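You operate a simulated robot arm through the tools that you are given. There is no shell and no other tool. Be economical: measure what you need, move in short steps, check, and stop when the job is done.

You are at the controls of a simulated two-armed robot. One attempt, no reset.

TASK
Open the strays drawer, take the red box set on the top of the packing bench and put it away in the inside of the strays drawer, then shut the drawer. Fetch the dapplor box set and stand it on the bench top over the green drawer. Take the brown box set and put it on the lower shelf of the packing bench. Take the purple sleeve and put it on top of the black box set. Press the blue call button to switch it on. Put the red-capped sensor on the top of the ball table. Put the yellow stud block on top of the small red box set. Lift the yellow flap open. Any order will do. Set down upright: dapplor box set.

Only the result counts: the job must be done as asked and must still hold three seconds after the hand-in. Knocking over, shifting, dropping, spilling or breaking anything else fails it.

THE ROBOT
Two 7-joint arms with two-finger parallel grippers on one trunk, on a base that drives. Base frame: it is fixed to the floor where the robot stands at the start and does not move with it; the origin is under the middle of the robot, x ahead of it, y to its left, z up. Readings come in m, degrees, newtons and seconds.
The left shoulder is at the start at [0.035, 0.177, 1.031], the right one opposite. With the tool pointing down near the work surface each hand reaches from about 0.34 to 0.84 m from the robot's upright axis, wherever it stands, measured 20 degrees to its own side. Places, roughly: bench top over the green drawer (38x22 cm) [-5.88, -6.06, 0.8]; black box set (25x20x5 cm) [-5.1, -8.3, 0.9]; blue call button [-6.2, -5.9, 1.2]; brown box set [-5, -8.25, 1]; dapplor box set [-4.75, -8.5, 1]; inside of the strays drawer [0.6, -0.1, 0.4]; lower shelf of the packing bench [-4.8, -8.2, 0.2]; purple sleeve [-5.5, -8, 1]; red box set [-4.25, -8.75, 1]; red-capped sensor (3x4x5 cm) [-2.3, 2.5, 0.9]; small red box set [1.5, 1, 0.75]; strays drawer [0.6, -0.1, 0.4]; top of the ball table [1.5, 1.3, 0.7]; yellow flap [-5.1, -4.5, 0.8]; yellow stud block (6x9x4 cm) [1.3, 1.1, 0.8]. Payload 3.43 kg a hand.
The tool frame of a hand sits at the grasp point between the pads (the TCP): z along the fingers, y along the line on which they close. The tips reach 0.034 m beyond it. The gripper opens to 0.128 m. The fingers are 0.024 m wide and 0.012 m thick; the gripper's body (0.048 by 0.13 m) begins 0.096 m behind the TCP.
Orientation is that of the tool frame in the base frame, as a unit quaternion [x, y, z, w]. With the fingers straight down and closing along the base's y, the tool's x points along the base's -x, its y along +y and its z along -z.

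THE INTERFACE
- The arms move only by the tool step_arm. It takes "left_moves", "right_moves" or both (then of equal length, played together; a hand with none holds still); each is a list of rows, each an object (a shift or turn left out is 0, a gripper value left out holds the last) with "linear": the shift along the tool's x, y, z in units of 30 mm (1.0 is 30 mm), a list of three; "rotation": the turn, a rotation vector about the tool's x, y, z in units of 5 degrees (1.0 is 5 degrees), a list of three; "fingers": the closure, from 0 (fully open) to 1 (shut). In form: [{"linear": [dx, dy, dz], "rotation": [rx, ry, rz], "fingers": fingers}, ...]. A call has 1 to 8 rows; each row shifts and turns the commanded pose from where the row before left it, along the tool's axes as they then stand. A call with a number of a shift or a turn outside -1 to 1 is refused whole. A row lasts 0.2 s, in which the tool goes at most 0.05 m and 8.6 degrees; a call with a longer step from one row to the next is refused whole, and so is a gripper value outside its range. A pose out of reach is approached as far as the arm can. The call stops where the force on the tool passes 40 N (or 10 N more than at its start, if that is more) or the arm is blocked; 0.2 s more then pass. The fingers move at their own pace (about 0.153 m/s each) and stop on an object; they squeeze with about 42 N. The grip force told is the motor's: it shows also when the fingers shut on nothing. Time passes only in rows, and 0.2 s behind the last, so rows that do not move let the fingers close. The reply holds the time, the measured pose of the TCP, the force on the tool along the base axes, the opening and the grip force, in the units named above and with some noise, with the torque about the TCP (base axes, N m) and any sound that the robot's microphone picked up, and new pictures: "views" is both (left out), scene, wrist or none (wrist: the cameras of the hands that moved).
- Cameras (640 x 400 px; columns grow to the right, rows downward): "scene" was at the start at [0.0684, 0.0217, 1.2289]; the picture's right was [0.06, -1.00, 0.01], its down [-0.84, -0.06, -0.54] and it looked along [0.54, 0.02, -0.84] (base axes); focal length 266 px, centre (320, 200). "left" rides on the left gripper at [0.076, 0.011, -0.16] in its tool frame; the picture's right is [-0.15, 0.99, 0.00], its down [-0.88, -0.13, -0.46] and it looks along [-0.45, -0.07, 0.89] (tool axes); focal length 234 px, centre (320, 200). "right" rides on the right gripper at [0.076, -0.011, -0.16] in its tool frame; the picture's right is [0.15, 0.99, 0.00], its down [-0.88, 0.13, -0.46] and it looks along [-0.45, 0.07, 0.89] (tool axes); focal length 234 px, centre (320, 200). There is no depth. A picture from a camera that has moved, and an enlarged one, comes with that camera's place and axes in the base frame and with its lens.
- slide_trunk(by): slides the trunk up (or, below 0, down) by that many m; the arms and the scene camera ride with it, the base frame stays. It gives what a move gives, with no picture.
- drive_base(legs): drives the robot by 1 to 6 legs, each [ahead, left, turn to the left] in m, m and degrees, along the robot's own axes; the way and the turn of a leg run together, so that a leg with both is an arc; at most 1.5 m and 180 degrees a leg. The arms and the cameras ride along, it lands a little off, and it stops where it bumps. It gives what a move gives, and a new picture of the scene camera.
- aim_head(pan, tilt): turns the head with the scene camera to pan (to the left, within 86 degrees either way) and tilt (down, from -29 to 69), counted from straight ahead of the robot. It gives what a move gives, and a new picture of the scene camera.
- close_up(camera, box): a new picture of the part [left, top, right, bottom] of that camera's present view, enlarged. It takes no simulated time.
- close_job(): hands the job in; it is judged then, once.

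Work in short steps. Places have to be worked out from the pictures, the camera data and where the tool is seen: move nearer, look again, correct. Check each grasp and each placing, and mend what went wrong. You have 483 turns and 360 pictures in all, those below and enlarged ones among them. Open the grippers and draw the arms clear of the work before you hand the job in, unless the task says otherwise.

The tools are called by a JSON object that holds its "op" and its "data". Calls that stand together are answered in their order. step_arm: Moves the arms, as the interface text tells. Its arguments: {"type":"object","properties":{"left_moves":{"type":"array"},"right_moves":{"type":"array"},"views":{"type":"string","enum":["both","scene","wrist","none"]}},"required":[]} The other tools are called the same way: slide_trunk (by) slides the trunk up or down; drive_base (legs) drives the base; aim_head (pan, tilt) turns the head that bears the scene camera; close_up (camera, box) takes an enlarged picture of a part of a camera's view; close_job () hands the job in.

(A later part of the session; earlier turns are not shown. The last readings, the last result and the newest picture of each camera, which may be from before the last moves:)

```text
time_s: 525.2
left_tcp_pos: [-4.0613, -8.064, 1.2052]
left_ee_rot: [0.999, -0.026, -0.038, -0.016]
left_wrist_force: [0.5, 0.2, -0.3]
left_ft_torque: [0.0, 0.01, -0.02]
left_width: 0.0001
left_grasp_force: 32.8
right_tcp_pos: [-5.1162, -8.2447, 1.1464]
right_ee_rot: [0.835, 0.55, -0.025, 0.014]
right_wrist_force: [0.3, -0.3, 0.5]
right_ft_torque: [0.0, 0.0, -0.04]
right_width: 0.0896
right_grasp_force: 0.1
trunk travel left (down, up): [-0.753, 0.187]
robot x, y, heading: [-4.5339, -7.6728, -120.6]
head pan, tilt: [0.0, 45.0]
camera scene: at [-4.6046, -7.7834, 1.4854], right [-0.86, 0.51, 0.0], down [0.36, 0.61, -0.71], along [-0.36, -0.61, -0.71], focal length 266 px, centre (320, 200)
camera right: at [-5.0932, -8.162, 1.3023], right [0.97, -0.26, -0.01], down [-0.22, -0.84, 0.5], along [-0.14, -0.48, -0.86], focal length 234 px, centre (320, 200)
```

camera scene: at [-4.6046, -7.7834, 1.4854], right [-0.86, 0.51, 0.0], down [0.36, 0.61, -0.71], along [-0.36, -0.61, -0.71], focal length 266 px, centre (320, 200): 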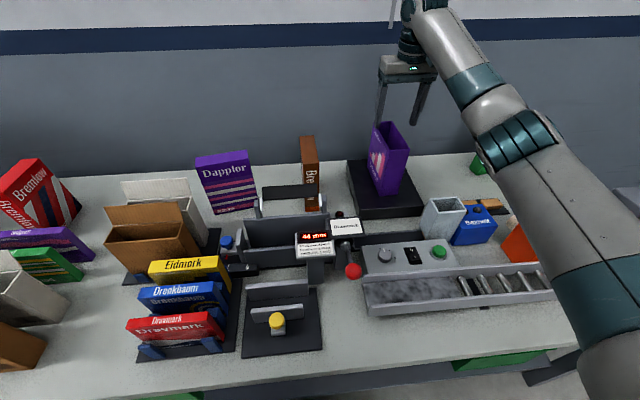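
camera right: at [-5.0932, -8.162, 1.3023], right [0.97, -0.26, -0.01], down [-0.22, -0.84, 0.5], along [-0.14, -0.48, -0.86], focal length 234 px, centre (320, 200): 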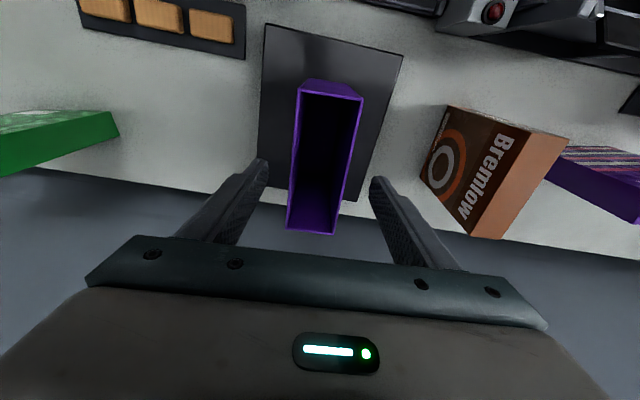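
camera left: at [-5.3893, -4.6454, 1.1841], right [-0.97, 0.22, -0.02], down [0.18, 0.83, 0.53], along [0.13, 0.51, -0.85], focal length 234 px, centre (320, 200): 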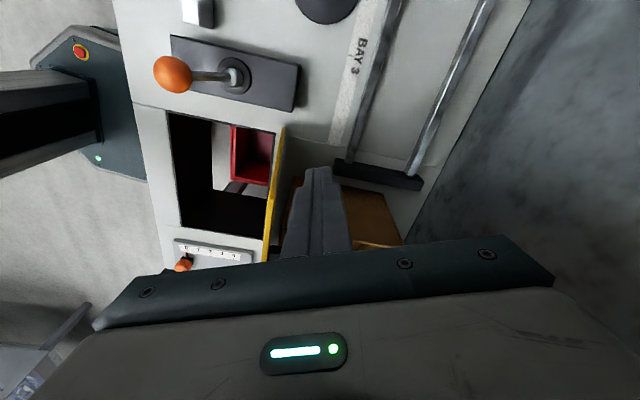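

The sleeve stands on the black set. Next the brown Bremlow: top centre ≈(-4.901,-8.349), z 0.84–1.05, ~0.04 thick, axis ≈-117°. Slide left 0.12 and move above it.

{"op": "step_arm", "data": {"right_moves": [{"linear": [0, 0, -1]}, {"linear": [0, 0, -1], "rotation": [0, 0, 0.8]}], "views": "none"}}

{"op": "drive_base", "data": {"legs": [[0, 0.15, 0]]}}

{"op": "step_arm", "data": {"right_moves": [{"linear": [-0.5, 0.5, 0]}, {"linear": [-0.5, 0.5, 0]}], "views": "both"}}

```text
time_s: 525.8
left_tcp_pos: [-4.06, -8.0632, 1.2056]
left_ee_rot: [0.999, -0.026, -0.039, -0.015]
left_wrist_force: [-0.2, -0.1, -0.8]
left_ft_torque: [0.0, 0.05, 0.01]
left_width: 0.0002
left_grasp_force: 33.7
right_tcp_pos: [-5.1131, -8.2401, 1.2076]
right_ee_rot: [0.853, 0.521, -0.023, 0.015]
right_wrist_force: [0.0, -0.4, 0.6]
right_ft_torque: [0.0, 0.02, 0.02]
right_width: 0.0896
right_grasp_force: 0.0
trunk travel left (down, up): [-0.753, 0.187]
robot x, y, heading: [-4.5362, -7.6708, -120.9]
head pan, tilt: [0.0, 45.0]
```

```text
time_s: 527.2
left_tcp_pos: [-3.9361, -8.1404, 1.2078]
left_ee_rot: [0.999, -0.027, -0.038, -0.014]
left_wrist_force: [-0.1, 0.5, 1.0]
left_ft_torque: [-0.01, -0.01, -0.01]
left_width: 0.0001
left_grasp_force: 33.3
right_tcp_pos: [-4.9897, -8.3162, 1.2053]
right_ee_rot: [0.853, 0.521, -0.023, 0.016]
right_wrist_force: [-0.5, -0.2, 1.2]
right_ft_torque: [0.01, -0.02, 0.04]
right_width: 0.0894
right_grasp_force: 0.0
trunk travel left (down, up): [-0.753, 0.187]
robot x, y, heading: [-4.4079, -7.7469, -120.8]
head pan, tilt: [0.0, 45.0]
camera scene: at [-4.4794, -7.8588, 1.4855], right [-0.86, 0.51, 0.0], down [0.36, 0.61, -0.71], along [-0.36, -0.61, -0.71], focal length 266 px, centre (320, 200)
```

scene: 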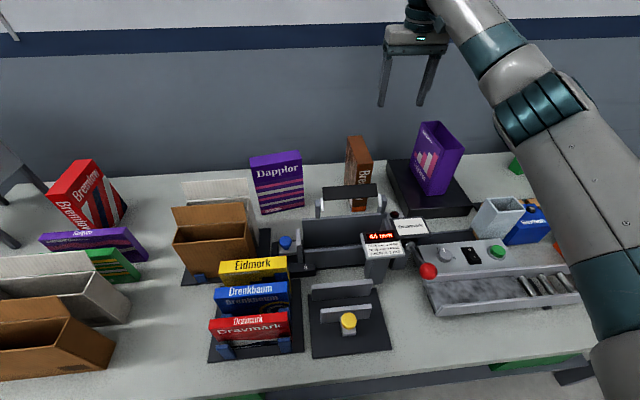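

```text
time_s: 527.8
left_tcp_pos: [-3.9335, -8.143, 1.2056]
left_ee_rot: [0.999, -0.027, -0.039, -0.015]
left_wrist_force: [0.3, 0.2, 0.0]
left_ft_torque: [0.05, 0.03, -0.03]
left_width: 0.0
left_grasp_force: 33.1
right_tcp_pos: [-4.9748, -8.3574, 1.2076]
right_ee_rot: [0.854, 0.519, -0.024, 0.015]
right_wrist_force: [-0.4, 0.4, 0.2]
right_ft_torque: [0.03, -0.01, 0.0]
right_width: 0.0894
right_grasp_force: 0.1
trunk travel left (down, up): [-0.753, 0.187]
robot x, y, heading: [-4.4072, -7.746, -120.9]
head pan, tilt: [0.0, 45.0]
camera scene: at [-4.4762, -7.8608, 1.4854], right [-0.86, 0.51, 0.0], down [0.36, 0.61, -0.71], along [-0.36, -0.61, -0.71], focal length 266 px, centre (320, 200)
camera right: at [-4.9468, -8.2769, 1.3645], right [0.95, -0.32, -0.01], down [-0.28, -0.82, 0.5], along [-0.17, -0.48, -0.86], focal length 234 px, centre (320, 200)
```

scene: 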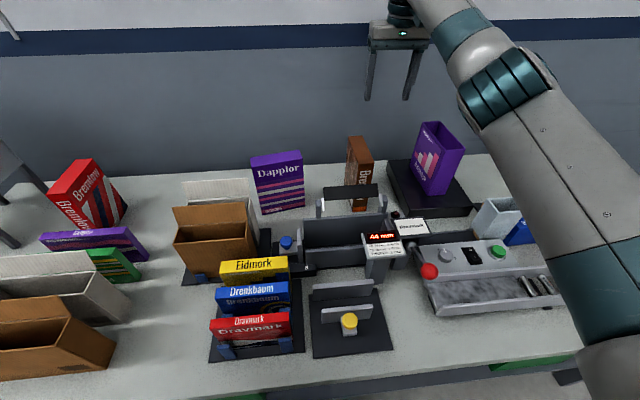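
right: 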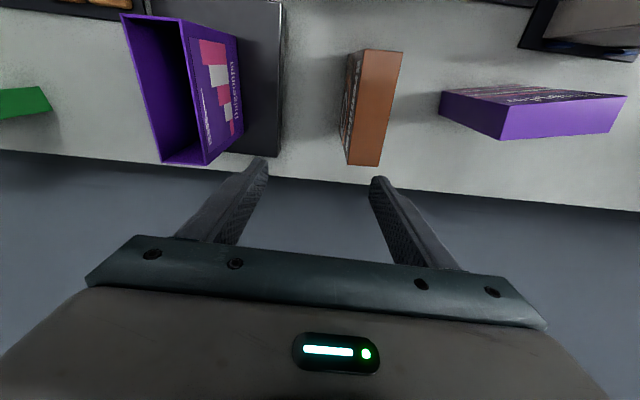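

Brown's centre confirmed at ≈(-4.900,-8.347). Move over, narrow the fingers, and descend.

{"op": "step_arm", "data": {"right_moves": [{"linear": [0.9, 1, 0], "fingers": 0.42}, {"linear": [0.9, 1, 0]}, {"linear": [0, 0, 1]}, {"linear": [0, 0, 1]}, {"linear": [0, 0, 1]}], "views": "wrist"}}

```text
time_s: 529.0
left_tcp_pos: [-3.9343, -8.1422, 1.2061]
left_ee_rot: [0.999, -0.026, -0.039, -0.015]
left_wrist_force: [-0.2, 0.0, 0.8]
left_ft_torque: [0.02, 0.0, 0.0]
left_width: 0.0001
left_grasp_force: 32.7
right_tcp_pos: [-4.8989, -8.3406, 1.114]
right_ee_rot: [0.854, 0.52, -0.023, 0.015]
right_wrist_force: [-0.8, -0.4, -0.3]
right_ft_torque: [0.0, -0.01, -0.02]
right_width: 0.0746
right_grasp_force: 0.0
trunk travel left (down, up): [-0.753, 0.187]
robot x, y, heading: [-4.4072, -7.7495, -121.0]
head pan, tilt: [0.0, 45.0]
camera right: at [-4.8708, -8.2598, 1.2709], right [0.95, -0.32, -0.01], down [-0.28, -0.82, 0.5], along [-0.17, -0.48, -0.86], focal length 234 px, centre (320, 200)
```

right: 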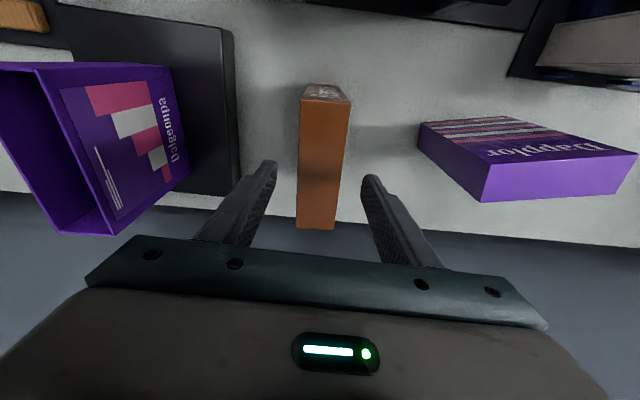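

Well centred. Descend 0.1, grip and lift.

{"op": "step_arm", "data": {"right_moves": [{"linear": [0.05, 0, 0.9]}, {"linear": [0.05, 0, 0.9]}, {"linear": [0.05, 0, 0.9]}, {"linear": [0, 0, 0.7]}, {"fingers": 1}, {"fingers": 1}, {"fingers": 1}, {"linear": [0, 0, -0.5]}], "views": "wrist"}}

```text
time_s: 530.8
left_tcp_pos: [-3.9333, -8.142, 1.2054]
left_ee_rot: [0.999, -0.027, -0.04, -0.016]
left_wrist_force: [0.6, -0.2, -0.5]
left_ft_torque: [0.02, 0.0, 0.02]
left_width: 0.0001
left_grasp_force: 32.9
right_tcp_pos: [-4.8978, -8.3432, 1.0284]
right_ee_rot: [0.854, 0.52, -0.024, 0.016]
right_wrist_force: [-0.3, -0.8, -3.6]
right_ft_torque: [0.03, -0.02, -0.02]
right_width: 0.0449
right_grasp_force: 42.3
trunk travel left (down, up): [-0.753, 0.187]
robot x, y, heading: [-4.408, -7.7494, -120.7]
head pan, tilt: [0.0, 45.0]
camera right: at [-4.8708, -8.262, 1.1841], right [0.95, -0.32, -0.01], down [-0.28, -0.82, 0.5], along [-0.17, -0.48, -0.86], focal length 234 px, centre (320, 200)
```

right: 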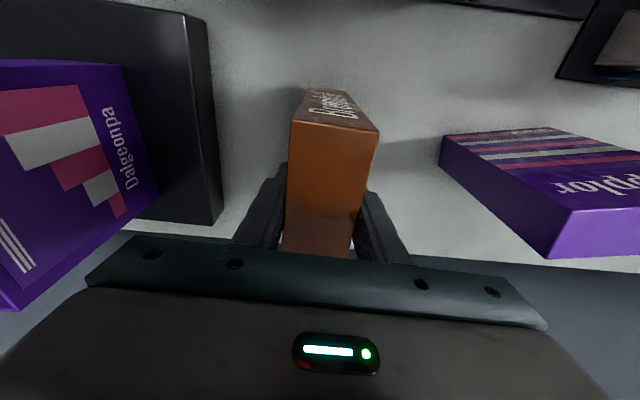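

Gripped. Lift high, then back away from the bench.

{"op": "step_arm", "data": {"right_moves": [{"linear": [0, 0, -1]}, {"linear": [0, 0, -1]}, {"linear": [0, 0, -1]}, {"linear": [0.2, 0, -1]}, {"linear": [0.4, 0, -1]}, {"linear": [0.4, 0, -1]}, {"linear": [0.4, 0, -1]}, {"linear": [0.4, 0, -1]}], "views": "none"}}

{"op": "drive_base", "data": {"legs": [[-0.7, 0, 0]]}}

{"op": "aim_head", "data": {"pan": 0, "tilt": 35}}

```text
time_s: 532.6
left_tcp_pos: [-3.934, -8.1405, 1.2064]
left_ee_rot: [0.999, -0.027, -0.038, -0.014]
left_wrist_force: [0.1, 0.2, 0.0]
left_ft_torque: [0.0, 0.01, 0.03]
left_width: 0.0002
left_grasp_force: 33.2
right_tcp_pos: [-4.8682, -8.2806, 1.2645]
right_ee_rot: [0.854, 0.519, -0.023, 0.015]
right_wrist_force: [0.7, 0.3, -2.9]
right_ft_torque: [0.01, -0.04, -0.02]
right_width: 0.0448
right_grasp_force: 41.9
trunk travel left (down, up): [-0.753, 0.187]
robot x, y, heading: [-4.4051, -7.7474, -120.9]
head pan, tilt: [0.0, 45.0]
```

```text
time_s: 536.2
left_tcp_pos: [-3.5935, -7.5849, 1.2067]
left_ee_rot: [0.999, -0.034, -0.039, -0.014]
left_wrist_force: [-0.4, 1.0, 0.4]
left_ft_torque: [-0.07, 0.01, -0.03]
left_width: 0.0002
left_grasp_force: 32.4
right_tcp_pos: [-4.5302, -7.709, 1.266]
right_ee_rot: [0.859, 0.512, -0.023, 0.016]
right_wrist_force: [0.0, 0.9, -3.0]
right_ft_torque: [-0.03, -0.02, 0.02]
right_width: 0.0448
right_grasp_force: 42.7
trunk travel left (down, up): [-0.753, 0.187]
robot x, y, heading: [-4.063, -7.1831, -122.0]
head pan, tilt: [0.0, 45.0]
stopped in leg 1: the robot was blocked; the commanded pose is now the measured one
camera scene: at [-4.131, -7.2932, 1.4859], right [-0.85, 0.53, 0.0], down [0.37, 0.6, -0.71], along [-0.37, -0.6, -0.71], focal length 266 px, centre (320, 200)
```

scene: 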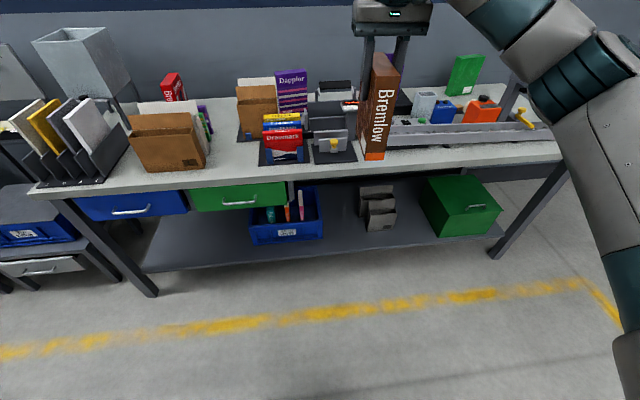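

```text
time_s: 536.9
left_tcp_pos: [-3.5928, -7.588, 1.2061]
left_ee_rot: [0.999, -0.034, -0.039, -0.014]
left_wrist_force: [-0.4, -0.4, -0.5]
left_ft_torque: [0.04, 0.01, -0.01]
left_width: 0.0
left_grasp_force: 33.0
right_tcp_pos: [-4.5312, -7.7116, 1.2637]
right_ee_rot: [0.858, 0.514, -0.024, 0.015]
right_wrist_force: [-0.3, -1.3, -3.7]
right_ft_torque: [0.02, -0.04, 0.01]
right_width: 0.0448
right_grasp_force: 41.8
trunk travel left (down, up): [-0.753, 0.187]
robot x, y, heading: [-4.0584, -7.1864, -121.9]
head pan, tilt: [0.0, 35.0]
camera scene: at [-4.1349, -7.3029, 1.5003], right [-0.85, 0.53, 0.0], down [0.3, 0.49, -0.82], along [-0.43, -0.7, -0.57], focal length 266 px, centre (320, 200)
```

scene: 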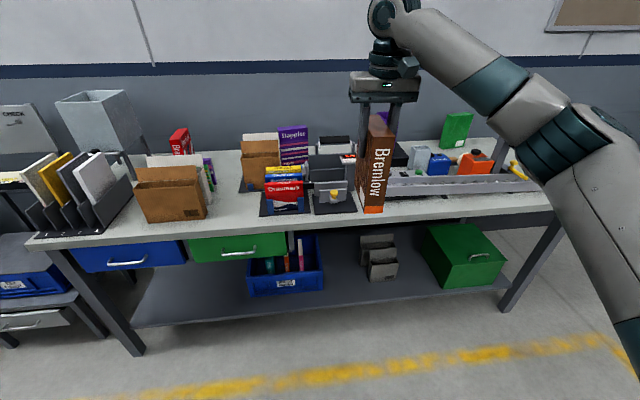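

Blocked behind, but that's enough room. The free spot on the lower shelf is between the blue bin and grey boxes, ≈(-4.77,-8.07). Lower the trunk and the hand before driving in under the bench top.

{"op": "slide_trunk", "data": {"by": -0.4}}

{"op": "slide_trunk", "data": {"by": -0.25}}

{"op": "step_arm", "data": {"right_moves": [{"linear": [0, 0, 0.8]}, {"linear": [0, 0, 0.8]}, {"linear": [0, 0, 0.8]}, {"linear": [0, 0, 0.8]}, {"linear": [0, 0, 0.8]}, {"linear": [0, 0, 0.8]}, {"linear": [0, 0, 0.8]}], "views": "scene"}}

```text
time_s: 540.7
left_tcp_pos: [-3.5928, -7.5891, 0.8059]
left_ee_rot: [0.999, -0.034, -0.038, -0.015]
left_wrist_force: [0.2, 0.1, 0.7]
left_ft_torque: [0.03, 0.02, 0.0]
left_width: 0.0002
left_grasp_force: 33.0
right_tcp_pos: [-4.5311, -7.7136, 0.8639]
right_ee_rot: [0.858, 0.513, -0.024, 0.015]
right_wrist_force: [-1.1, -0.3, -3.6]
right_ft_torque: [0.02, -0.02, 0.01]
right_width: 0.0448
right_grasp_force: 42.6
trunk travel left (down, up): [-0.353, 0.587]
robot x, y, heading: [-4.0632, -7.1872, -121.9]
head pan, tilt: [0.0, 35.0]
```

```text
time_s: 543.3
left_tcp_pos: [-3.5931, -7.5885, 0.5558]
left_ee_rot: [0.999, -0.035, -0.039, -0.015]
left_wrist_force: [0.6, 0.0, 0.1]
left_ft_torque: [-0.02, 0.01, 0.01]
left_width: 0.0
left_grasp_force: 32.7
right_tcp_pos: [-4.5317, -7.7134, 0.6146]
right_ee_rot: [0.858, 0.513, -0.023, 0.016]
right_wrist_force: [-0.1, -0.2, -3.9]
right_ft_torque: [0.04, -0.01, 0.0]
right_width: 0.0449
right_grasp_force: 41.8
trunk travel left (down, up): [-0.103, 0.837]
robot x, y, heading: [-4.058, -7.1831, -121.7]
head pan, tilt: [0.0, 35.0]
```

```text
time_s: 544.9
left_tcp_pos: [-3.5923, -7.587, 0.5565]
left_ee_rot: [0.999, -0.034, -0.039, -0.016]
left_wrist_force: [0.0, -1.0, -0.2]
left_ft_torque: [-0.02, 0.02, 0.0]
left_width: 0.0001
left_grasp_force: 33.0
right_tcp_pos: [-4.5343, -7.7206, 0.4449]
right_ee_rot: [0.858, 0.514, -0.023, 0.015]
right_wrist_force: [-0.7, 0.3, -2.8]
right_ft_torque: [0.04, -0.01, 0.0]
right_width: 0.0449
right_grasp_force: 42.0
trunk travel left (down, up): [-0.103, 0.837]
robot x, y, heading: [-4.0593, -7.1831, -121.8]
head pan, tilt: [0.0, 35.0]
camera scene: at [-4.1351, -7.3034, 0.8502], right [-0.85, 0.53, 0.0], down [0.3, 0.49, -0.82], along [-0.43, -0.7, -0.57], focal length 266 px, centre (320, 200)
```

scene: 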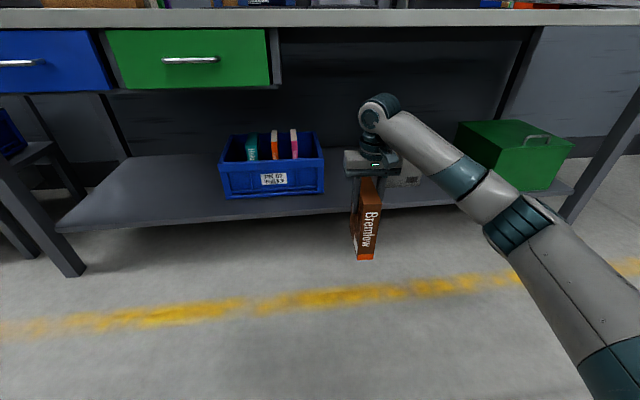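

Shelf z≈0.27. Raise the box 30 mm and drive in 0.2, then check.

{"op": "step_arm", "data": {"right_moves": [{"linear": [0, 0, -1]}], "views": "none"}}

{"op": "drive_base", "data": {"legs": [[0.2, 0, 0]]}}

```text
time_s: 545.3
left_tcp_pos: [-3.5939, -7.5889, 0.5563]
left_ee_rot: [0.998, -0.035, -0.039, -0.015]
left_wrist_force: [-0.6, -0.1, 0.0]
left_ft_torque: [-0.02, 0.01, -0.01]
left_width: 0.0001
left_grasp_force: 33.2
right_tcp_pos: [-4.534, -7.7187, 0.4762]
right_ee_rot: [0.857, 0.514, -0.024, 0.015]
right_wrist_force: [-0.4, -0.7, -4.3]
right_ft_torque: [0.04, 0.0, -0.01]
right_width: 0.045
right_grasp_force: 42.4
trunk travel left (down, up): [-0.103, 0.837]
robot x, y, heading: [-4.0639, -7.1858, -121.6]
head pan, tilt: [0.0, 35.0]
```

```text
time_s: 546.9
left_tcp_pos: [-3.6958, -7.7581, 0.5567]
left_ee_rot: [0.999, -0.032, -0.038, -0.015]
left_wrist_force: [-1.0, -0.2, 0.3]
left_ft_torque: [-0.02, -0.01, -0.02]
left_width: 0.0
left_grasp_force: 33.5
right_tcp_pos: [-4.6384, -7.894, 0.4756]
right_ee_rot: [0.857, 0.515, -0.022, 0.014]
right_wrist_force: [-0.4, 0.7, -3.8]
right_ft_torque: [0.01, -0.04, 0.02]
right_width: 0.0447
right_grasp_force: 42.5
trunk travel left (down, up): [-0.103, 0.837]
robot x, y, heading: [-4.1662, -7.3599, -121.6]
head pan, tilt: [0.0, 35.0]
camera scene: at [-4.2404, -7.4753, 0.8502], right [-0.85, 0.52, 0.0], down [0.3, 0.49, -0.82], along [-0.43, -0.7, -0.57], focal length 266 px, centre (320, 200)
```

scene: 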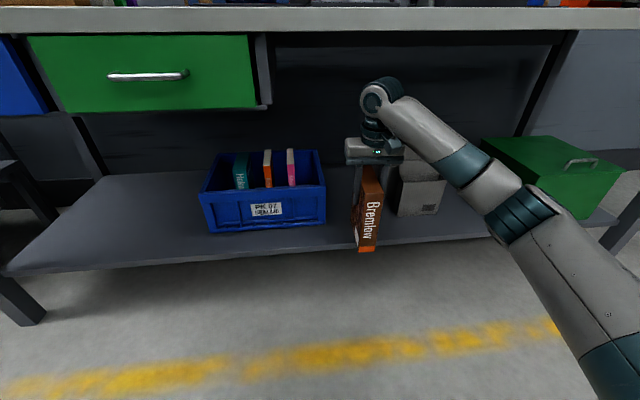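

Good alignment between the bin and the grey boxes. Drive ahead 0.13 more.

{"op": "drive_base", "data": {"legs": [[0.13, 0, 0]]}}

{"op": "step_arm", "data": {"right_moves": [{}], "views": "wrist"}}

```text
time_s: 548.2
left_tcp_pos: [-3.7663, -7.8703, 0.5559]
left_ee_rot: [0.999, -0.033, -0.038, -0.015]
left_wrist_force: [-0.2, 0.1, -0.7]
left_ft_torque: [0.01, 0.0, -0.03]
left_width: 0.0001
left_grasp_force: 33.0
right_tcp_pos: [-4.7081, -8.0044, 0.4762]
right_ee_rot: [0.857, 0.514, -0.023, 0.015]
right_wrist_force: [-0.3, 0.0, -4.1]
right_ft_torque: [0.01, -0.02, -0.01]
right_width: 0.0448
right_grasp_force: 41.8
trunk travel left (down, up): [-0.103, 0.837]
robot x, y, heading: [-4.2328, -7.4686, -121.7]
head pan, tilt: [0.0, 35.0]
camera scene: at [-4.3095, -7.5872, 0.8501], right [-0.85, 0.52, 0.0], down [0.3, 0.49, -0.82], along [-0.43, -0.7, -0.57], focal length 266 px, centre (320, 200)
```

scene: 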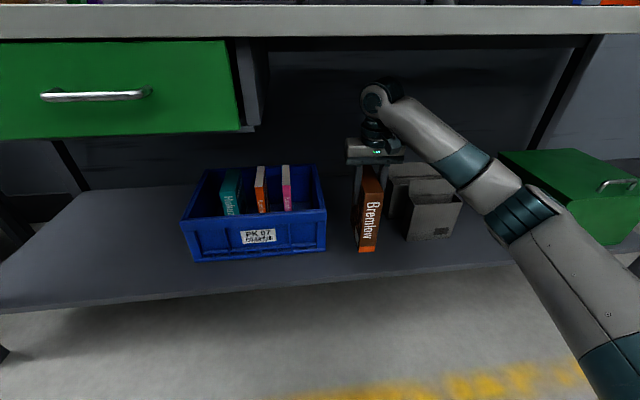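

```text
time_s: 548.6
left_tcp_pos: [-3.7669, -7.8719, 0.5553]
left_ee_rot: [0.999, -0.034, -0.039, -0.016]
left_wrist_force: [0.6, -0.3, -0.7]
left_ft_torque: [0.0, -0.02, 0.02]
left_width: 0.0
left_grasp_force: 33.0
right_tcp_pos: [-4.708, -8.0044, 0.4762]
right_ee_rot: [0.857, 0.514, -0.022, 0.015]
right_wrist_force: [-0.3, 0.2, -4.3]
right_ft_torque: [0.04, 0.0, 0.02]
right_width: 0.0447
right_grasp_force: 42.0
trunk travel left (down, up): [-0.103, 0.837]
robot x, y, heading: [-4.2356, -7.4709, -121.4]
head pan, tilt: [0.0, 35.0]
camera right: at [-4.6788, -7.9244, 0.632], right [0.94, -0.34, -0.01], down [-0.29, -0.81, 0.5], along [-0.17, -0.47, -0.86], focal length 234 px, centre (320, 200)
```

right: 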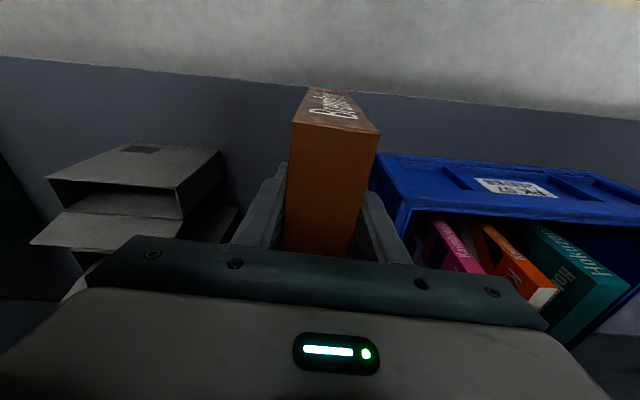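

Shift 25 mm right away from the bin, then lower to contact.

{"op": "step_arm", "data": {"right_moves": [{"linear": [0, -0.8, 0]}, {"linear": [0, 0, 0.5]}, {"linear": [0, 0, 0.3]}, {"linear": [0, 0, 0.3]}], "views": "none"}}

```text
time_s: 549.6
left_tcp_pos: [-3.7672, -7.8704, 0.5565]
left_ee_rot: [0.999, -0.033, -0.039, -0.015]
left_wrist_force: [0.2, 0.1, 0.2]
left_ft_torque: [0.0, 0.0, -0.04]
left_width: 0.0
left_grasp_force: 33.5
right_tcp_pos: [-4.7289, -7.9949, 0.4437]
right_ee_rot: [0.857, 0.514, -0.023, 0.015]
right_wrist_force: [0.0, -0.4, -4.4]
right_ft_torque: [0.03, -0.05, -0.02]
right_width: 0.0447
right_grasp_force: 42.1
trunk travel left (down, up): [-0.103, 0.837]
robot x, y, heading: [-4.2353, -7.4734, -121.6]
head pan, tilt: [0.0, 35.0]
```

{"op": "step_arm", "data": {"right_moves": [{"linear": [0, 0, 0.25]}, {"linear": [0, 0, 0.25]}, {"linear": [0, 0, 0.2]}, {"linear": [0, 0, 0.2]}], "views": "none"}}

```text
time_s: 550.6
left_tcp_pos: [-3.7668, -7.8705, 0.5558]
left_ee_rot: [0.999, -0.034, -0.039, -0.015]
left_wrist_force: [0.1, -0.8, -0.1]
left_ft_torque: [-0.01, -0.01, -0.03]
left_width: 0.0002
left_grasp_force: 33.3
right_tcp_pos: [-4.731, -7.9967, 0.4166]
right_ee_rot: [0.858, 0.514, -0.022, 0.014]
right_wrist_force: [0.9, 0.0, -3.7]
right_ft_torque: [0.02, -0.03, 0.03]
right_width: 0.045
right_grasp_force: 42.1
trunk travel left (down, up): [-0.103, 0.837]
robot x, y, heading: [-4.2366, -7.4694, -121.3]
head pan, tilt: [0.0, 35.0]
```

Not yet in contact; continue slowly.

{"op": "step_arm", "data": {"right_moves": [{"linear": [0, 0, 0.2]}, {"linear": [0, 0, 0.2]}, {"linear": [0, 0, 0.2]}], "views": "scene"}}

```text
time_s: 551.4
left_tcp_pos: [-3.7667, -7.8704, 0.5558]
left_ee_rot: [0.999, -0.034, -0.038, -0.016]
left_wrist_force: [0.6, -0.1, -0.6]
left_ft_torque: [-0.02, -0.03, -0.03]
left_width: 0.0001
left_grasp_force: 33.1
right_tcp_pos: [-4.7305, -7.9982, 0.3979]
right_ee_rot: [0.858, 0.514, -0.023, 0.015]
right_wrist_force: [0.9, -0.6, -3.5]
right_ft_torque: [0.05, -0.02, 0.0]
right_width: 0.0445
right_grasp_force: 41.7
trunk travel left (down, up): [-0.103, 0.837]
robot x, y, heading: [-4.2326, -7.4717, -121.6]
head pan, tilt: [0.0, 35.0]
camera scene: at [-4.3094, -7.5871, 0.8502], right [-0.85, 0.52, 0.0], down [0.3, 0.49, -0.82], along [-0.43, -0.7, -0.57], focal length 266 px, centre (320, 200)
```

scene: 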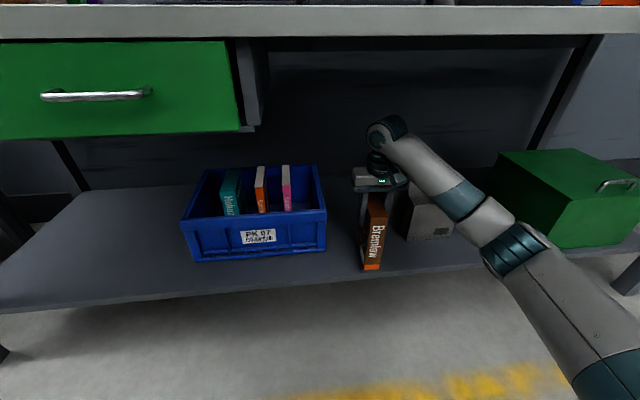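

The box would sit close to the shelf's front edge; go 60 mm deeper before setting down.

{"op": "drive_base", "data": {"legs": [[0.06, 0, 0]]}}

{"op": "step_arm", "data": {"right_moves": [{"linear": [0, 0, 0.2]}, {"linear": [0, 0, 0.2]}, {"linear": [0, 0, 0.2]}], "views": "scene"}}

```text
time_s: 552.4
left_tcp_pos: [-3.7998, -7.9225, 0.5561]
left_ee_rot: [0.999, -0.035, -0.038, -0.015]
left_wrist_force: [-0.1, 0.0, 0.2]
left_ft_torque: [0.02, 0.01, 0.02]
left_width: 0.0
left_grasp_force: 33.5
right_tcp_pos: [-4.7623, -8.0478, 0.3991]
right_ee_rot: [0.858, 0.513, -0.022, 0.015]
right_wrist_force: [0.1, -0.2, -3.8]
right_ft_torque: [0.03, -0.02, -0.03]
right_width: 0.0448
right_grasp_force: 41.8
trunk travel left (down, up): [-0.103, 0.837]
robot x, y, heading: [-4.2686, -7.5229, -121.8]
head pan, tilt: [0.0, 35.0]
camera scene: at [-4.3411, -7.6378, 0.8501], right [-0.85, 0.53, 0.0], down [0.3, 0.49, -0.82], along [-0.43, -0.7, -0.57], focal length 266 px, centre (320, 200)
```

scene: 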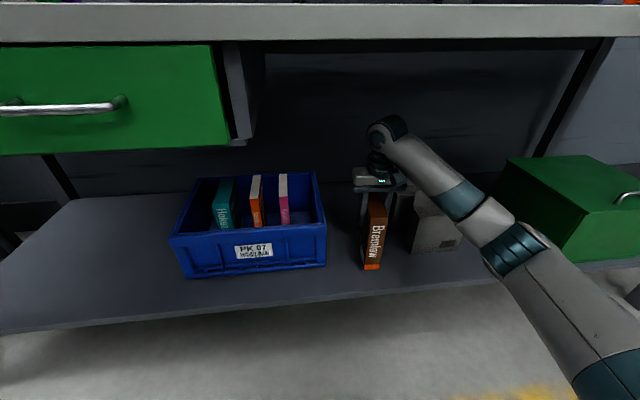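

```text
time_s: 553.2
left_tcp_pos: [-3.8002, -7.9221, 0.5562]
left_ee_rot: [0.999, -0.035, -0.038, -0.015]
left_wrist_force: [0.3, 0.2, -0.4]
left_ft_torque: [0.03, -0.03, 0.03]
left_width: 0.0001
left_grasp_force: 33.0
right_tcp_pos: [-4.7637, -8.0485, 0.38]
right_ee_rot: [0.858, 0.513, -0.023, 0.015]
right_wrist_force: [0.3, 0.3, -4.8]
right_ft_torque: [0.03, -0.02, -0.01]
right_width: 0.0446
right_grasp_force: 42.2
trunk travel left (down, up): [-0.103, 0.837]
robot x, y, heading: [-4.2684, -7.52, -121.8]
head pan, tilt: [0.0, 35.0]
camera scene: at [-4.3409, -7.6376, 0.8502], right [-0.85, 0.53, 0.0], down [0.3, 0.49, -0.82], along [-0.43, -0.7, -0.57], focal length 266 px, centre (320, 200)
```

scene: 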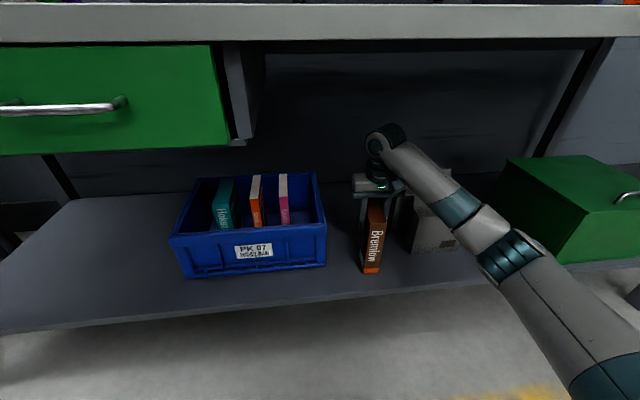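

Box bottom is well inside now; continue lowering to contact.

{"op": "step_arm", "data": {"right_moves": [{"linear": [0, 0, 0.25]}, {"linear": [0, 0, 0.25]}, {"linear": [0, 0, 0.25]}, {"linear": [0, 0, 0.25]}, {"linear": [0, 0, 0.2]}], "views": "none"}}

```text
time_s: 553.8
left_tcp_pos: [-3.7985, -7.922, 0.5564]
left_ee_rot: [0.999, -0.035, -0.039, -0.013]
left_wrist_force: [-0.7, 0.0, -0.2]
left_ft_torque: [-0.02, 0.0, 0.02]
left_width: 0.0
left_grasp_force: 32.9
right_tcp_pos: [-4.7643, -8.05, 0.3782]
right_ee_rot: [0.858, 0.513, -0.03, 0.02]
right_wrist_force: [2.3, 2.3, 19.6]
right_ft_torque: [1.47, -0.3, 0.03]
right_width: 0.0444
right_grasp_force: 42.2
trunk travel left (down, up): [-0.103, 0.837]
robot x, y, heading: [-4.2673, -7.5181, -121.5]
head pan, tilt: [0.0, 35.0]
stopped in row 3 (right hand): the force on the tool passed its limit at 42 N (the readings are from after the stop); the commanded pose is now the measured one
```

Contact. Open and withdraw straight back (fingers slide along its sides).

{"op": "step_arm", "data": {"right_moves": [{"linear": [0, 0, -0.1]}, {"fingers": 0.35}, {"fingers": 0.35}], "views": "wrist"}}

```text
time_s: 554.6
left_tcp_pos: [-3.7988, -7.9218, 0.5559]
left_ee_rot: [0.998, -0.036, -0.039, -0.015]
left_wrist_force: [-0.7, 0.2, 0.0]
left_ft_torque: [-0.02, 0.01, -0.03]
left_width: 0.0001
left_grasp_force: 33.1
right_tcp_pos: [-4.7642, -8.051, 0.3756]
right_ee_rot: [0.858, 0.513, -0.026, 0.019]
right_wrist_force: [0.8, 0.6, -1.0]
right_ft_torque: [0.03, 0.02, -0.02]
right_width: 0.0829
right_grasp_force: 0.0
trunk travel left (down, up): [-0.103, 0.837]
robot x, y, heading: [-4.2642, -7.5191, -121.7]
head pan, tilt: [0.0, 35.0]
camera right: at [-4.7346, -7.9684, 0.5306], right [0.94, -0.34, -0.01], down [-0.29, -0.81, 0.51], along [-0.18, -0.48, -0.86], focal length 234 px, centre (320, 200)
```

right: 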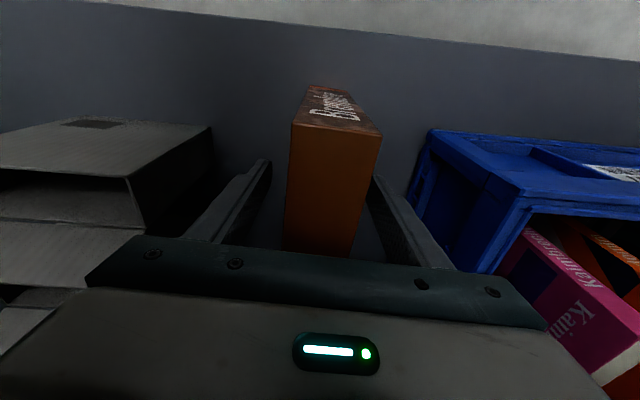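

Released cleanly. Raise 55 mm, then back out and check.

{"op": "step_arm", "data": {"right_moves": [{"linear": [0, 0, -0.9]}, {"linear": [0, 0, -0.9]}], "views": "none"}}

{"op": "drive_base", "data": {"legs": [[-0.38, 0, 0]]}}

```text
time_s: 555.2
left_tcp_pos: [-3.7989, -7.9229, 0.5554]
left_ee_rot: [0.999, -0.034, -0.039, -0.016]
left_wrist_force: [-0.5, 1.0, 0.0]
left_ft_torque: [0.02, 0.01, 0.02]
left_width: 0.0
left_grasp_force: 33.0
right_tcp_pos: [-4.7637, -8.0478, 0.4306]
right_ee_rot: [0.858, 0.513, -0.028, 0.018]
right_wrist_force: [-0.7, 0.2, 0.3]
right_ft_torque: [0.0, -0.04, -0.01]
right_width: 0.083
right_grasp_force: 0.1
trunk travel left (down, up): [-0.103, 0.837]
robot x, y, heading: [-4.2659, -7.5199, -121.9]
head pan, tilt: [0.0, 35.0]
```

```text
time_s: 557.5
left_tcp_pos: [-3.6029, -7.6061, 0.5559]
left_ee_rot: [0.999, -0.035, -0.038, -0.015]
left_wrist_force: [0.4, 0.1, 0.1]
left_ft_torque: [-0.02, 0.03, 0.0]
left_width: 0.0001
left_grasp_force: 32.9
right_tcp_pos: [-4.5686, -7.7309, 0.4295]
right_ee_rot: [0.858, 0.513, -0.027, 0.018]
right_wrist_force: [-0.3, 0.0, 0.0]
right_ft_torque: [-0.01, 0.0, 0.01]
right_width: 0.0834
right_grasp_force: 0.1
trunk travel left (down, up): [-0.103, 0.837]
robot x, y, heading: [-4.0667, -7.2011, -122.2]
head pan, tilt: [0.0, 35.0]
camera scene: at [-4.1445, -7.3207, 0.8503], right [-0.85, 0.53, 0.0], down [0.3, 0.49, -0.82], along [-0.43, -0.7, -0.57], focal length 266 px, centre (320, 200)
```

scene: 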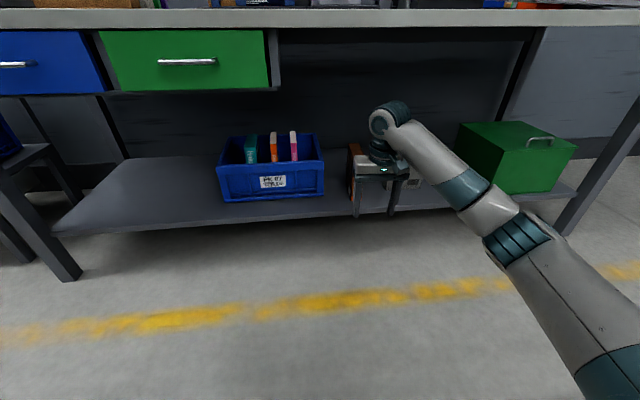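

The brown set stands on the lower shelf. Raise the trunk again for the Dapplor set.

{"op": "slide_trunk", "data": {"by": 0.4}}

{"op": "slide_trunk", "data": {"by": 0.26}}

{"op": "step_arm", "data": {"right_moves": [{"linear": [0, 0, -1]}, {"linear": [0, 0, -1]}, {"linear": [0, 0, -1]}, {"linear": [0, 0, -1]}, {"linear": [0, 0, -1]}, {"linear": [0, 0, -1]}, {"linear": [0, 0, -0.5]}], "views": "none"}}

{"op": "aim_head", "data": {"pan": 0, "tilt": 40}}

```text
time_s: 561.4
left_tcp_pos: [-3.6032, -7.6064, 0.956]
left_ee_rot: [0.998, -0.037, -0.038, -0.015]
left_wrist_force: [-1.5, -0.4, 0.1]
left_ft_torque: [-0.01, -0.01, 0.0]
left_width: 0.0001
left_grasp_force: 33.4
right_tcp_pos: [-4.5677, -7.7309, 0.8305]
right_ee_rot: [0.858, 0.512, -0.026, 0.018]
right_wrist_force: [0.4, 0.1, 0.5]
right_ft_torque: [0.03, 0.02, 0.02]
right_width: 0.0831
right_grasp_force: 0.2
trunk travel left (down, up): [-0.503, 0.437]
robot x, y, heading: [-4.0679, -7.205, -121.8]
head pan, tilt: [0.0, 35.0]
```

```text
time_s: 564.0
left_tcp_pos: [-3.6029, -7.6066, 1.2161]
left_ee_rot: [0.999, -0.035, -0.039, -0.016]
left_wrist_force: [-0.3, -1.0, 0.0]
left_ft_torque: [0.0, 0.01, -0.01]
left_width: 0.0
left_grasp_force: 32.9
right_tcp_pos: [-4.5693, -7.7312, 1.0887]
right_ee_rot: [0.858, 0.513, -0.028, 0.019]
right_wrist_force: [0.5, 0.1, -0.7]
right_ft_torque: [0.0, -0.01, 0.01]
right_width: 0.0832
right_grasp_force: 0.1
trunk travel left (down, up): [-0.763, 0.177]
robot x, y, heading: [-4.0693, -7.2009, -121.9]
head pan, tilt: [0.0, 35.0]
```

```text
time_s: 565.6
left_tcp_pos: [-3.6026, -7.6065, 1.2166]
left_ee_rot: [0.998, -0.036, -0.039, -0.015]
left_wrist_force: [-0.8, 0.0, -0.2]
left_ft_torque: [-0.01, -0.01, -0.01]
left_width: 0.0
left_grasp_force: 33.2
right_tcp_pos: [-4.5638, -7.7196, 1.2867]
right_ee_rot: [0.858, 0.512, -0.027, 0.018]
right_wrist_force: [-1.0, 0.4, 0.0]
right_ft_torque: [-0.01, 0.01, -0.01]
right_width: 0.0831
right_grasp_force: 0.1
trunk travel left (down, up): [-0.763, 0.177]
robot x, y, heading: [-4.0684, -7.202, -122.0]
head pan, tilt: [0.0, 35.0]
```

```text
time_s: 566.3
left_tcp_pos: [-3.6037, -7.606, 1.2171]
left_ee_rot: [0.999, -0.035, -0.038, -0.016]
left_wrist_force: [0.7, 0.0, 1.4]
left_ft_torque: [0.03, 0.01, 0.01]
left_width: 0.0003
left_grasp_force: 33.2
right_tcp_pos: [-4.5635, -7.7189, 1.2862]
right_ee_rot: [0.858, 0.513, -0.027, 0.018]
right_wrist_force: [-0.4, -0.3, -0.3]
right_ft_torque: [-0.02, -0.02, 0.0]
right_width: 0.0832
right_grasp_force: 0.0
trunk travel left (down, up): [-0.763, 0.177]
robot x, y, heading: [-4.0691, -7.2023, -121.9]
head pan, tilt: [0.0, 40.0]
camera scene: at [-4.1429, -7.3182, 1.5028], right [-0.85, 0.53, 0.0], down [0.34, 0.55, -0.77], along [-0.4, -0.65, -0.64], focal length 266 px, centre (320, 200)
```

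scene: 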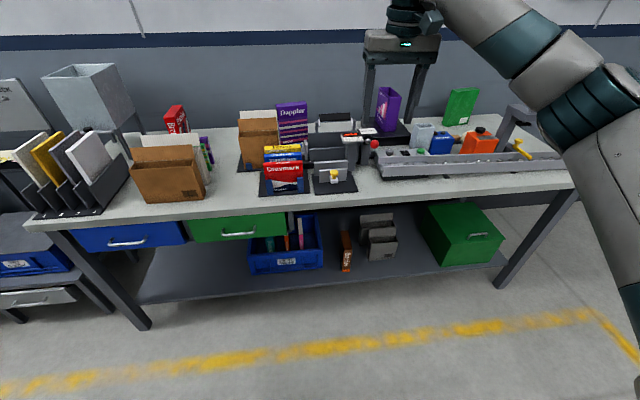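

Dapplor faces us with its thickness in depth, so I need the right hand yawed 90°. I yaw it here in free space.

{"op": "step_arm", "data": {"right_moves": [{"rotation": [0, 0, 1]}, {"rotation": [0, 0, 1]}, {"rotation": [0, 0, 1]}, {"rotation": [0, 0, 1]}, {"rotation": [0, 0, 1]}, {"rotation": [0, 0, 1]}, {"rotation": [0, 0, 1]}, {"rotation": [0, 0, 1]}], "views": "none"}}

{"op": "step_arm", "data": {"right_moves": [{"rotation": [0, 0, 1]}, {"rotation": [0, 0, 1]}, {"rotation": [0, 0, 1]}, {"rotation": [0, 0, 1]}, {"rotation": [0, 0, 1]}, {"rotation": [0, 0, 1]}, {"rotation": [0, 0, 1]}, {"rotation": [0, 0, 1]}], "views": "none"}}

{"op": "drive_base", "data": {"legs": [[0, 0.3, 0], [0.45, 0, 0]]}}

{"op": "step_arm", "data": {"right_moves": [{}], "views": "wrist"}}

```text
time_s: 568.1
left_tcp_pos: [-3.6026, -7.6074, 1.2167]
left_ee_rot: [0.998, -0.035, -0.039, -0.015]
left_wrist_force: [0.3, -0.6, 0.2]
left_ft_torque: [0.0, -0.03, 0.02]
left_width: 0.0
left_grasp_force: 32.6
right_tcp_pos: [-4.5628, -7.7195, 1.2847]
right_ee_rot: [0.982, 0.188, -0.02, 0.026]
right_wrist_force: [-0.3, 0.2, -0.2]
right_ft_torque: [0.04, -0.01, 0.02]
right_width: 0.0832
right_grasp_force: 0.1
trunk travel left (down, up): [-0.763, 0.177]
robot x, y, heading: [-4.0697, -7.2055, -121.5]
head pan, tilt: [0.0, 40.0]
```

```text
time_s: 569.9
left_tcp_pos: [-3.6018, -7.6077, 1.2165]
left_ee_rot: [0.999, -0.035, -0.038, -0.015]
left_wrist_force: [-0.9, 0.7, -0.2]
left_ft_torque: [0.01, 0.02, -0.01]
left_width: 0.0
left_grasp_force: 33.1
right_tcp_pos: [-4.5633, -7.7196, 1.2849]
right_ee_rot: [0.987, -0.16, -0.008, 0.031]
right_wrist_force: [0.4, 0.5, 0.0]
right_ft_torque: [-0.03, -0.01, 0.0]
right_width: 0.0832
right_grasp_force: 0.0
trunk travel left (down, up): [-0.763, 0.177]
robot x, y, heading: [-4.0645, -7.2054, -121.9]
head pan, tilt: [0.0, 40.0]
```

```text
time_s: 574.2
left_tcp_pos: [-3.5846, -8.1364, 1.2158]
left_ee_rot: [0.999, -0.033, -0.039, -0.014]
left_wrist_force: [-0.2, 0.3, 0.5]
left_ft_torque: [-0.01, 0.03, 0.0]
left_width: 0.0003
left_grasp_force: 32.4
right_tcp_pos: [-4.5438, -8.2548, 1.2852]
right_ee_rot: [0.987, -0.155, -0.008, 0.031]
right_wrist_force: [0.5, 0.4, -0.3]
right_ft_torque: [-0.02, 0.0, 0.01]
right_width: 0.0829
right_grasp_force: 0.0
trunk travel left (down, up): [-0.763, 0.177]
robot x, y, heading: [-4.0547, -7.7353, -121.9]
head pan, tilt: [0.0, 40.0]
camera scene: at [-4.1248, -7.8516, 1.5029], right [-0.85, 0.52, 0.0], down [0.34, 0.55, -0.77], along [-0.4, -0.65, -0.64], focal length 266 px, centre (320, 200)
```

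scene: 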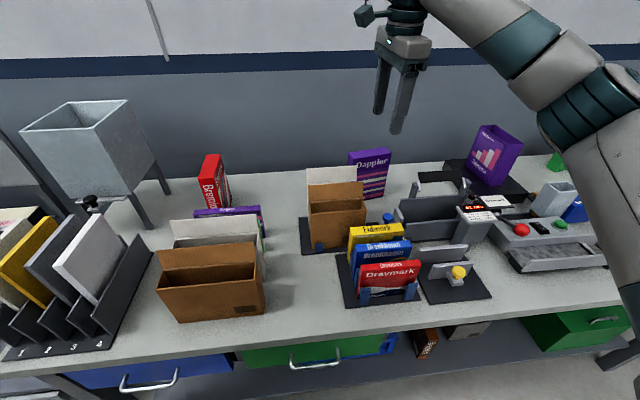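

```text
time_s: 574.6
left_tcp_pos: [-3.5833, -8.1373, 1.2158]
left_ee_rot: [0.999, -0.033, -0.039, -0.015]
left_wrist_force: [-0.1, -0.7, -0.3]
left_ft_torque: [-0.01, 0.03, 0.01]
left_width: 0.0001
left_grasp_force: 32.7
right_tcp_pos: [-4.5432, -8.2557, 1.2854]
right_ee_rot: [0.987, -0.156, -0.009, 0.031]
right_wrist_force: [0.4, -0.5, 0.8]
right_ft_torque: [-0.02, 0.04, 0.0]
right_width: 0.083
right_grasp_force: 0.0
trunk travel left (down, up): [-0.763, 0.177]
robot x, y, heading: [-4.0533, -7.7375, -121.5]
head pan, tilt: [0.0, 40.0]
camera right: at [-4.4636, -8.2586, 1.4443], right [-0.16, -0.98, 0.06], down [-0.87, 0.17, 0.47], along [-0.47, 0.02, -0.88], focal length 234 px, centre (320, 200)
```

right: 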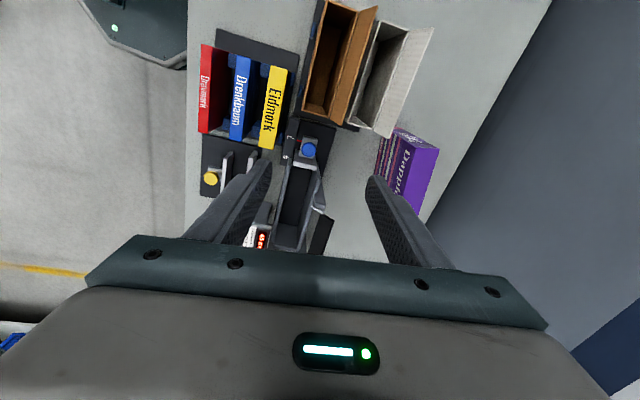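

Enlarge the wrist view of the Dapplor.

{"op": "close_up", "data": {"camera": "right", "box": [350, 100, 478, 240]}}

```text
2.86 times, centred on (414, 170) of right
camera zoom: at [-4.4636, -8.2586, 1.4443], right [-0.16, -0.98, 0.06], down [-0.87, 0.17, 0.47], along [-0.47, 0.02, -0.88], focal length 669 px, centre (51, 286)
```

zoom: 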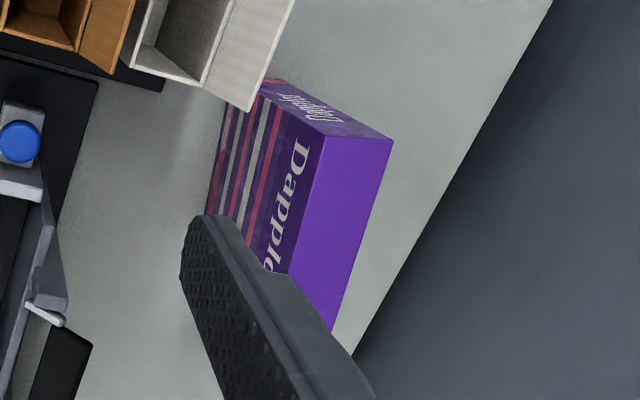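

Dapplor: centre ≈(-4.702,-8.46), top z≈1.0, thickness 0.05 along ≈-104.5°, wall 0.19 behind. Drive 0.155 closer and move above it.

{"op": "drive_base", "data": {"legs": [[0.155, 0, 0]]}}

{"op": "step_arm", "data": {"right_moves": [{"linear": [0, 0.5, 0], "rotation": [0, 0, -0.35]}, {"linear": [0, 0.5, 0], "rotation": [0, 0, -0.35]}, {"linear": [0, 0.5, 0]}], "views": "wrist"}}

```text
time_s: 576.0
left_tcp_pos: [-3.664, -8.2665, 1.2177]
left_ee_rot: [0.999, -0.033, -0.04, -0.013]
left_wrist_force: [-0.6, 0.1, 1.1]
left_ft_torque: [-0.04, -0.03, -0.03]
left_width: 0.0
left_grasp_force: 33.0
right_tcp_pos: [-4.6229, -8.3847, 1.2864]
right_ee_rot: [0.987, -0.156, -0.009, 0.032]
right_wrist_force: [0.4, -0.1, 1.0]
right_ft_torque: [-0.03, 0.01, 0.01]
right_width: 0.0833
right_grasp_force: 0.1
trunk travel left (down, up): [-0.763, 0.177]
robot x, y, heading: [-4.1352, -7.8701, -121.6]
head pan, tilt: [0.0, 40.0]
camera scene: at [-4.2044, -7.9812, 1.5031], right [-0.85, 0.52, 0.0], down [0.34, 0.55, -0.77], along [-0.4, -0.65, -0.64], focal length 266 px, centre (320, 200)
```

scene: 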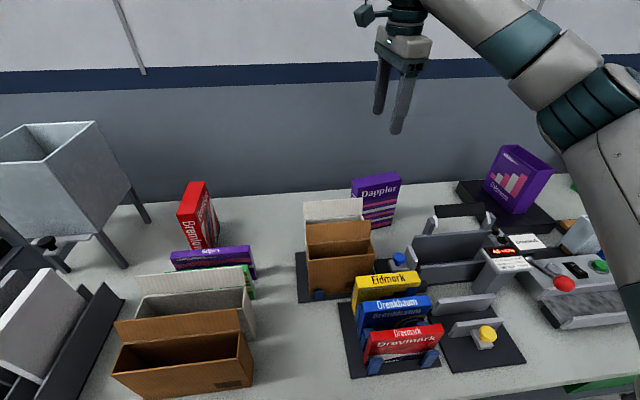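

```text
time_s: 576.8
left_tcp_pos: [-3.6657, -8.2702, 1.2147]
left_ee_rot: [0.999, -0.032, -0.039, -0.015]
left_wrist_force: [-0.4, -0.1, 0.2]
left_ft_torque: [0.02, 0.01, -0.02]
left_width: 0.0002
left_grasp_force: 33.4
right_tcp_pos: [-4.6378, -8.4332, 1.2872]
right_ee_rot: [0.991, -0.127, -0.01, 0.03]
right_wrist_force: [-0.6, 0.1, -0.2]
right_ft_torque: [0.03, 0.01, 0.01]
right_width: 0.0832
right_grasp_force: 0.0
trunk travel left (down, up): [-0.763, 0.177]
robot x, y, heading: [-4.1358, -7.8684, -121.5]
head pan, tilt: [0.0, 40.0]
camera right: at [-4.5574, -8.4309, 1.4451], right [-0.1, -0.99, 0.06], down [-0.87, 0.12, 0.47], along [-0.48, 0.0, -0.88], focal length 234 px, centre (320, 200)
```

right: 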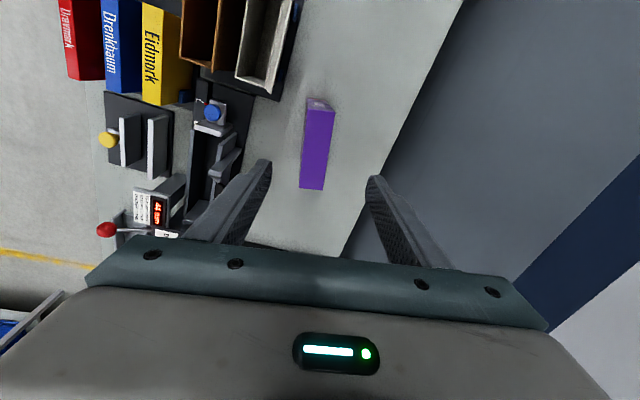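

Dapplor top now well seen, centre ≈(-4.692,-8.436). Move over it and descend part-way.

{"op": "step_arm", "data": {"right_moves": [{"linear": [-0.78, 0, 0.5]}, {"linear": [-0.78, 0, 0.5]}, {"linear": [0, 0, 1]}, {"linear": [0, 0, 1]}, {"linear": [0, 0, 1]}, {"linear": [0, 0, 1]}, {"linear": [0, 0, 1]}], "views": "wrist"}}

```text
time_s: 578.4
left_tcp_pos: [-3.6649, -8.27, 1.2153]
left_ee_rot: [0.999, -0.033, -0.039, -0.015]
left_wrist_force: [0.2, 0.6, 0.2]
left_ft_torque: [-0.05, 0.01, 0.02]
left_width: 0.0
left_grasp_force: 32.5
right_tcp_pos: [-4.686, -8.4291, 1.1101]
right_ee_rot: [0.992, -0.126, -0.009, 0.031]
right_wrist_force: [-0.3, 0.4, 0.4]
right_ft_torque: [0.01, -0.05, 0.02]
right_width: 0.083
right_grasp_force: 0.0
trunk travel left (down, up): [-0.763, 0.177]
robot x, y, heading: [-4.1326, -7.8709, -121.8]
head pan, tilt: [0.0, 40.0]
camera right: at [-4.6067, -8.427, 1.2682], right [-0.1, -0.99, 0.06], down [-0.87, 0.12, 0.47], along [-0.48, 0.0, -0.88], focal length 234 px, centre (320, 200)
```

right: 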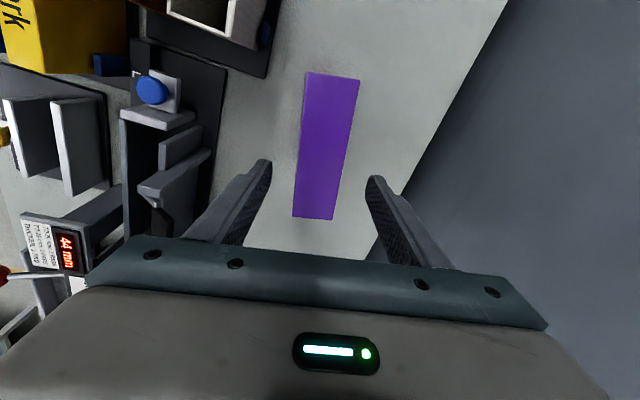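

Centred. Descend, grip, and lift slightly.

{"op": "step_arm", "data": {"right_moves": [{"linear": [0.1, 0, 0.97]}, {"linear": [0, 0, 0.97]}, {"linear": [0, 0, 0.97]}, {"linear": [0, 0, 0.97]}, {"linear": [0, 0, 0.9]}, {"fingers": 1}, {"fingers": 1}, {"fingers": 1}], "views": "wrist"}}

```text
time_s: 580.2
left_tcp_pos: [-3.6647, -8.2692, 1.2166]
left_ee_rot: [0.999, -0.033, -0.04, -0.016]
left_wrist_force: [-0.4, 0.0, -0.4]
left_ft_torque: [0.02, 0.04, 0.0]
left_width: 0.0
left_grasp_force: 33.1
right_tcp_pos: [-4.6885, -8.4388, 0.9657]
right_ee_rot: [0.991, -0.127, -0.009, 0.03]
right_wrist_force: [-0.3, 0.1, -0.5]
right_ft_torque: [0.02, 0.04, -0.01]
right_width: 0.0448
right_grasp_force: 41.9
trunk travel left (down, up): [-0.763, 0.177]
robot x, y, heading: [-4.1352, -7.8687, -121.5]
head pan, tilt: [0.0, 40.0]
camera right: at [-4.608, -8.4362, 1.1241], right [-0.1, -0.99, 0.06], down [-0.87, 0.12, 0.47], along [-0.48, 0.0, -0.88], focal length 234 px, centre (320, 200)
```

right: 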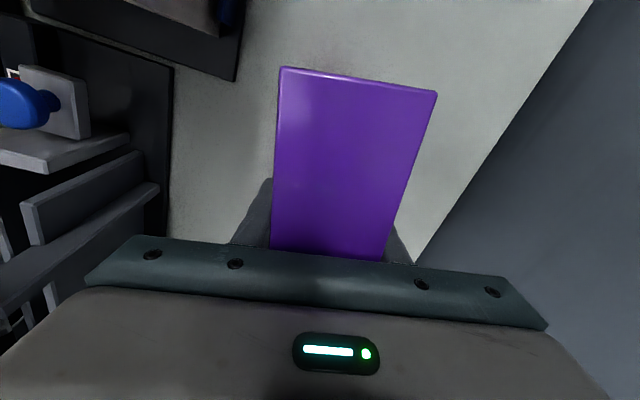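

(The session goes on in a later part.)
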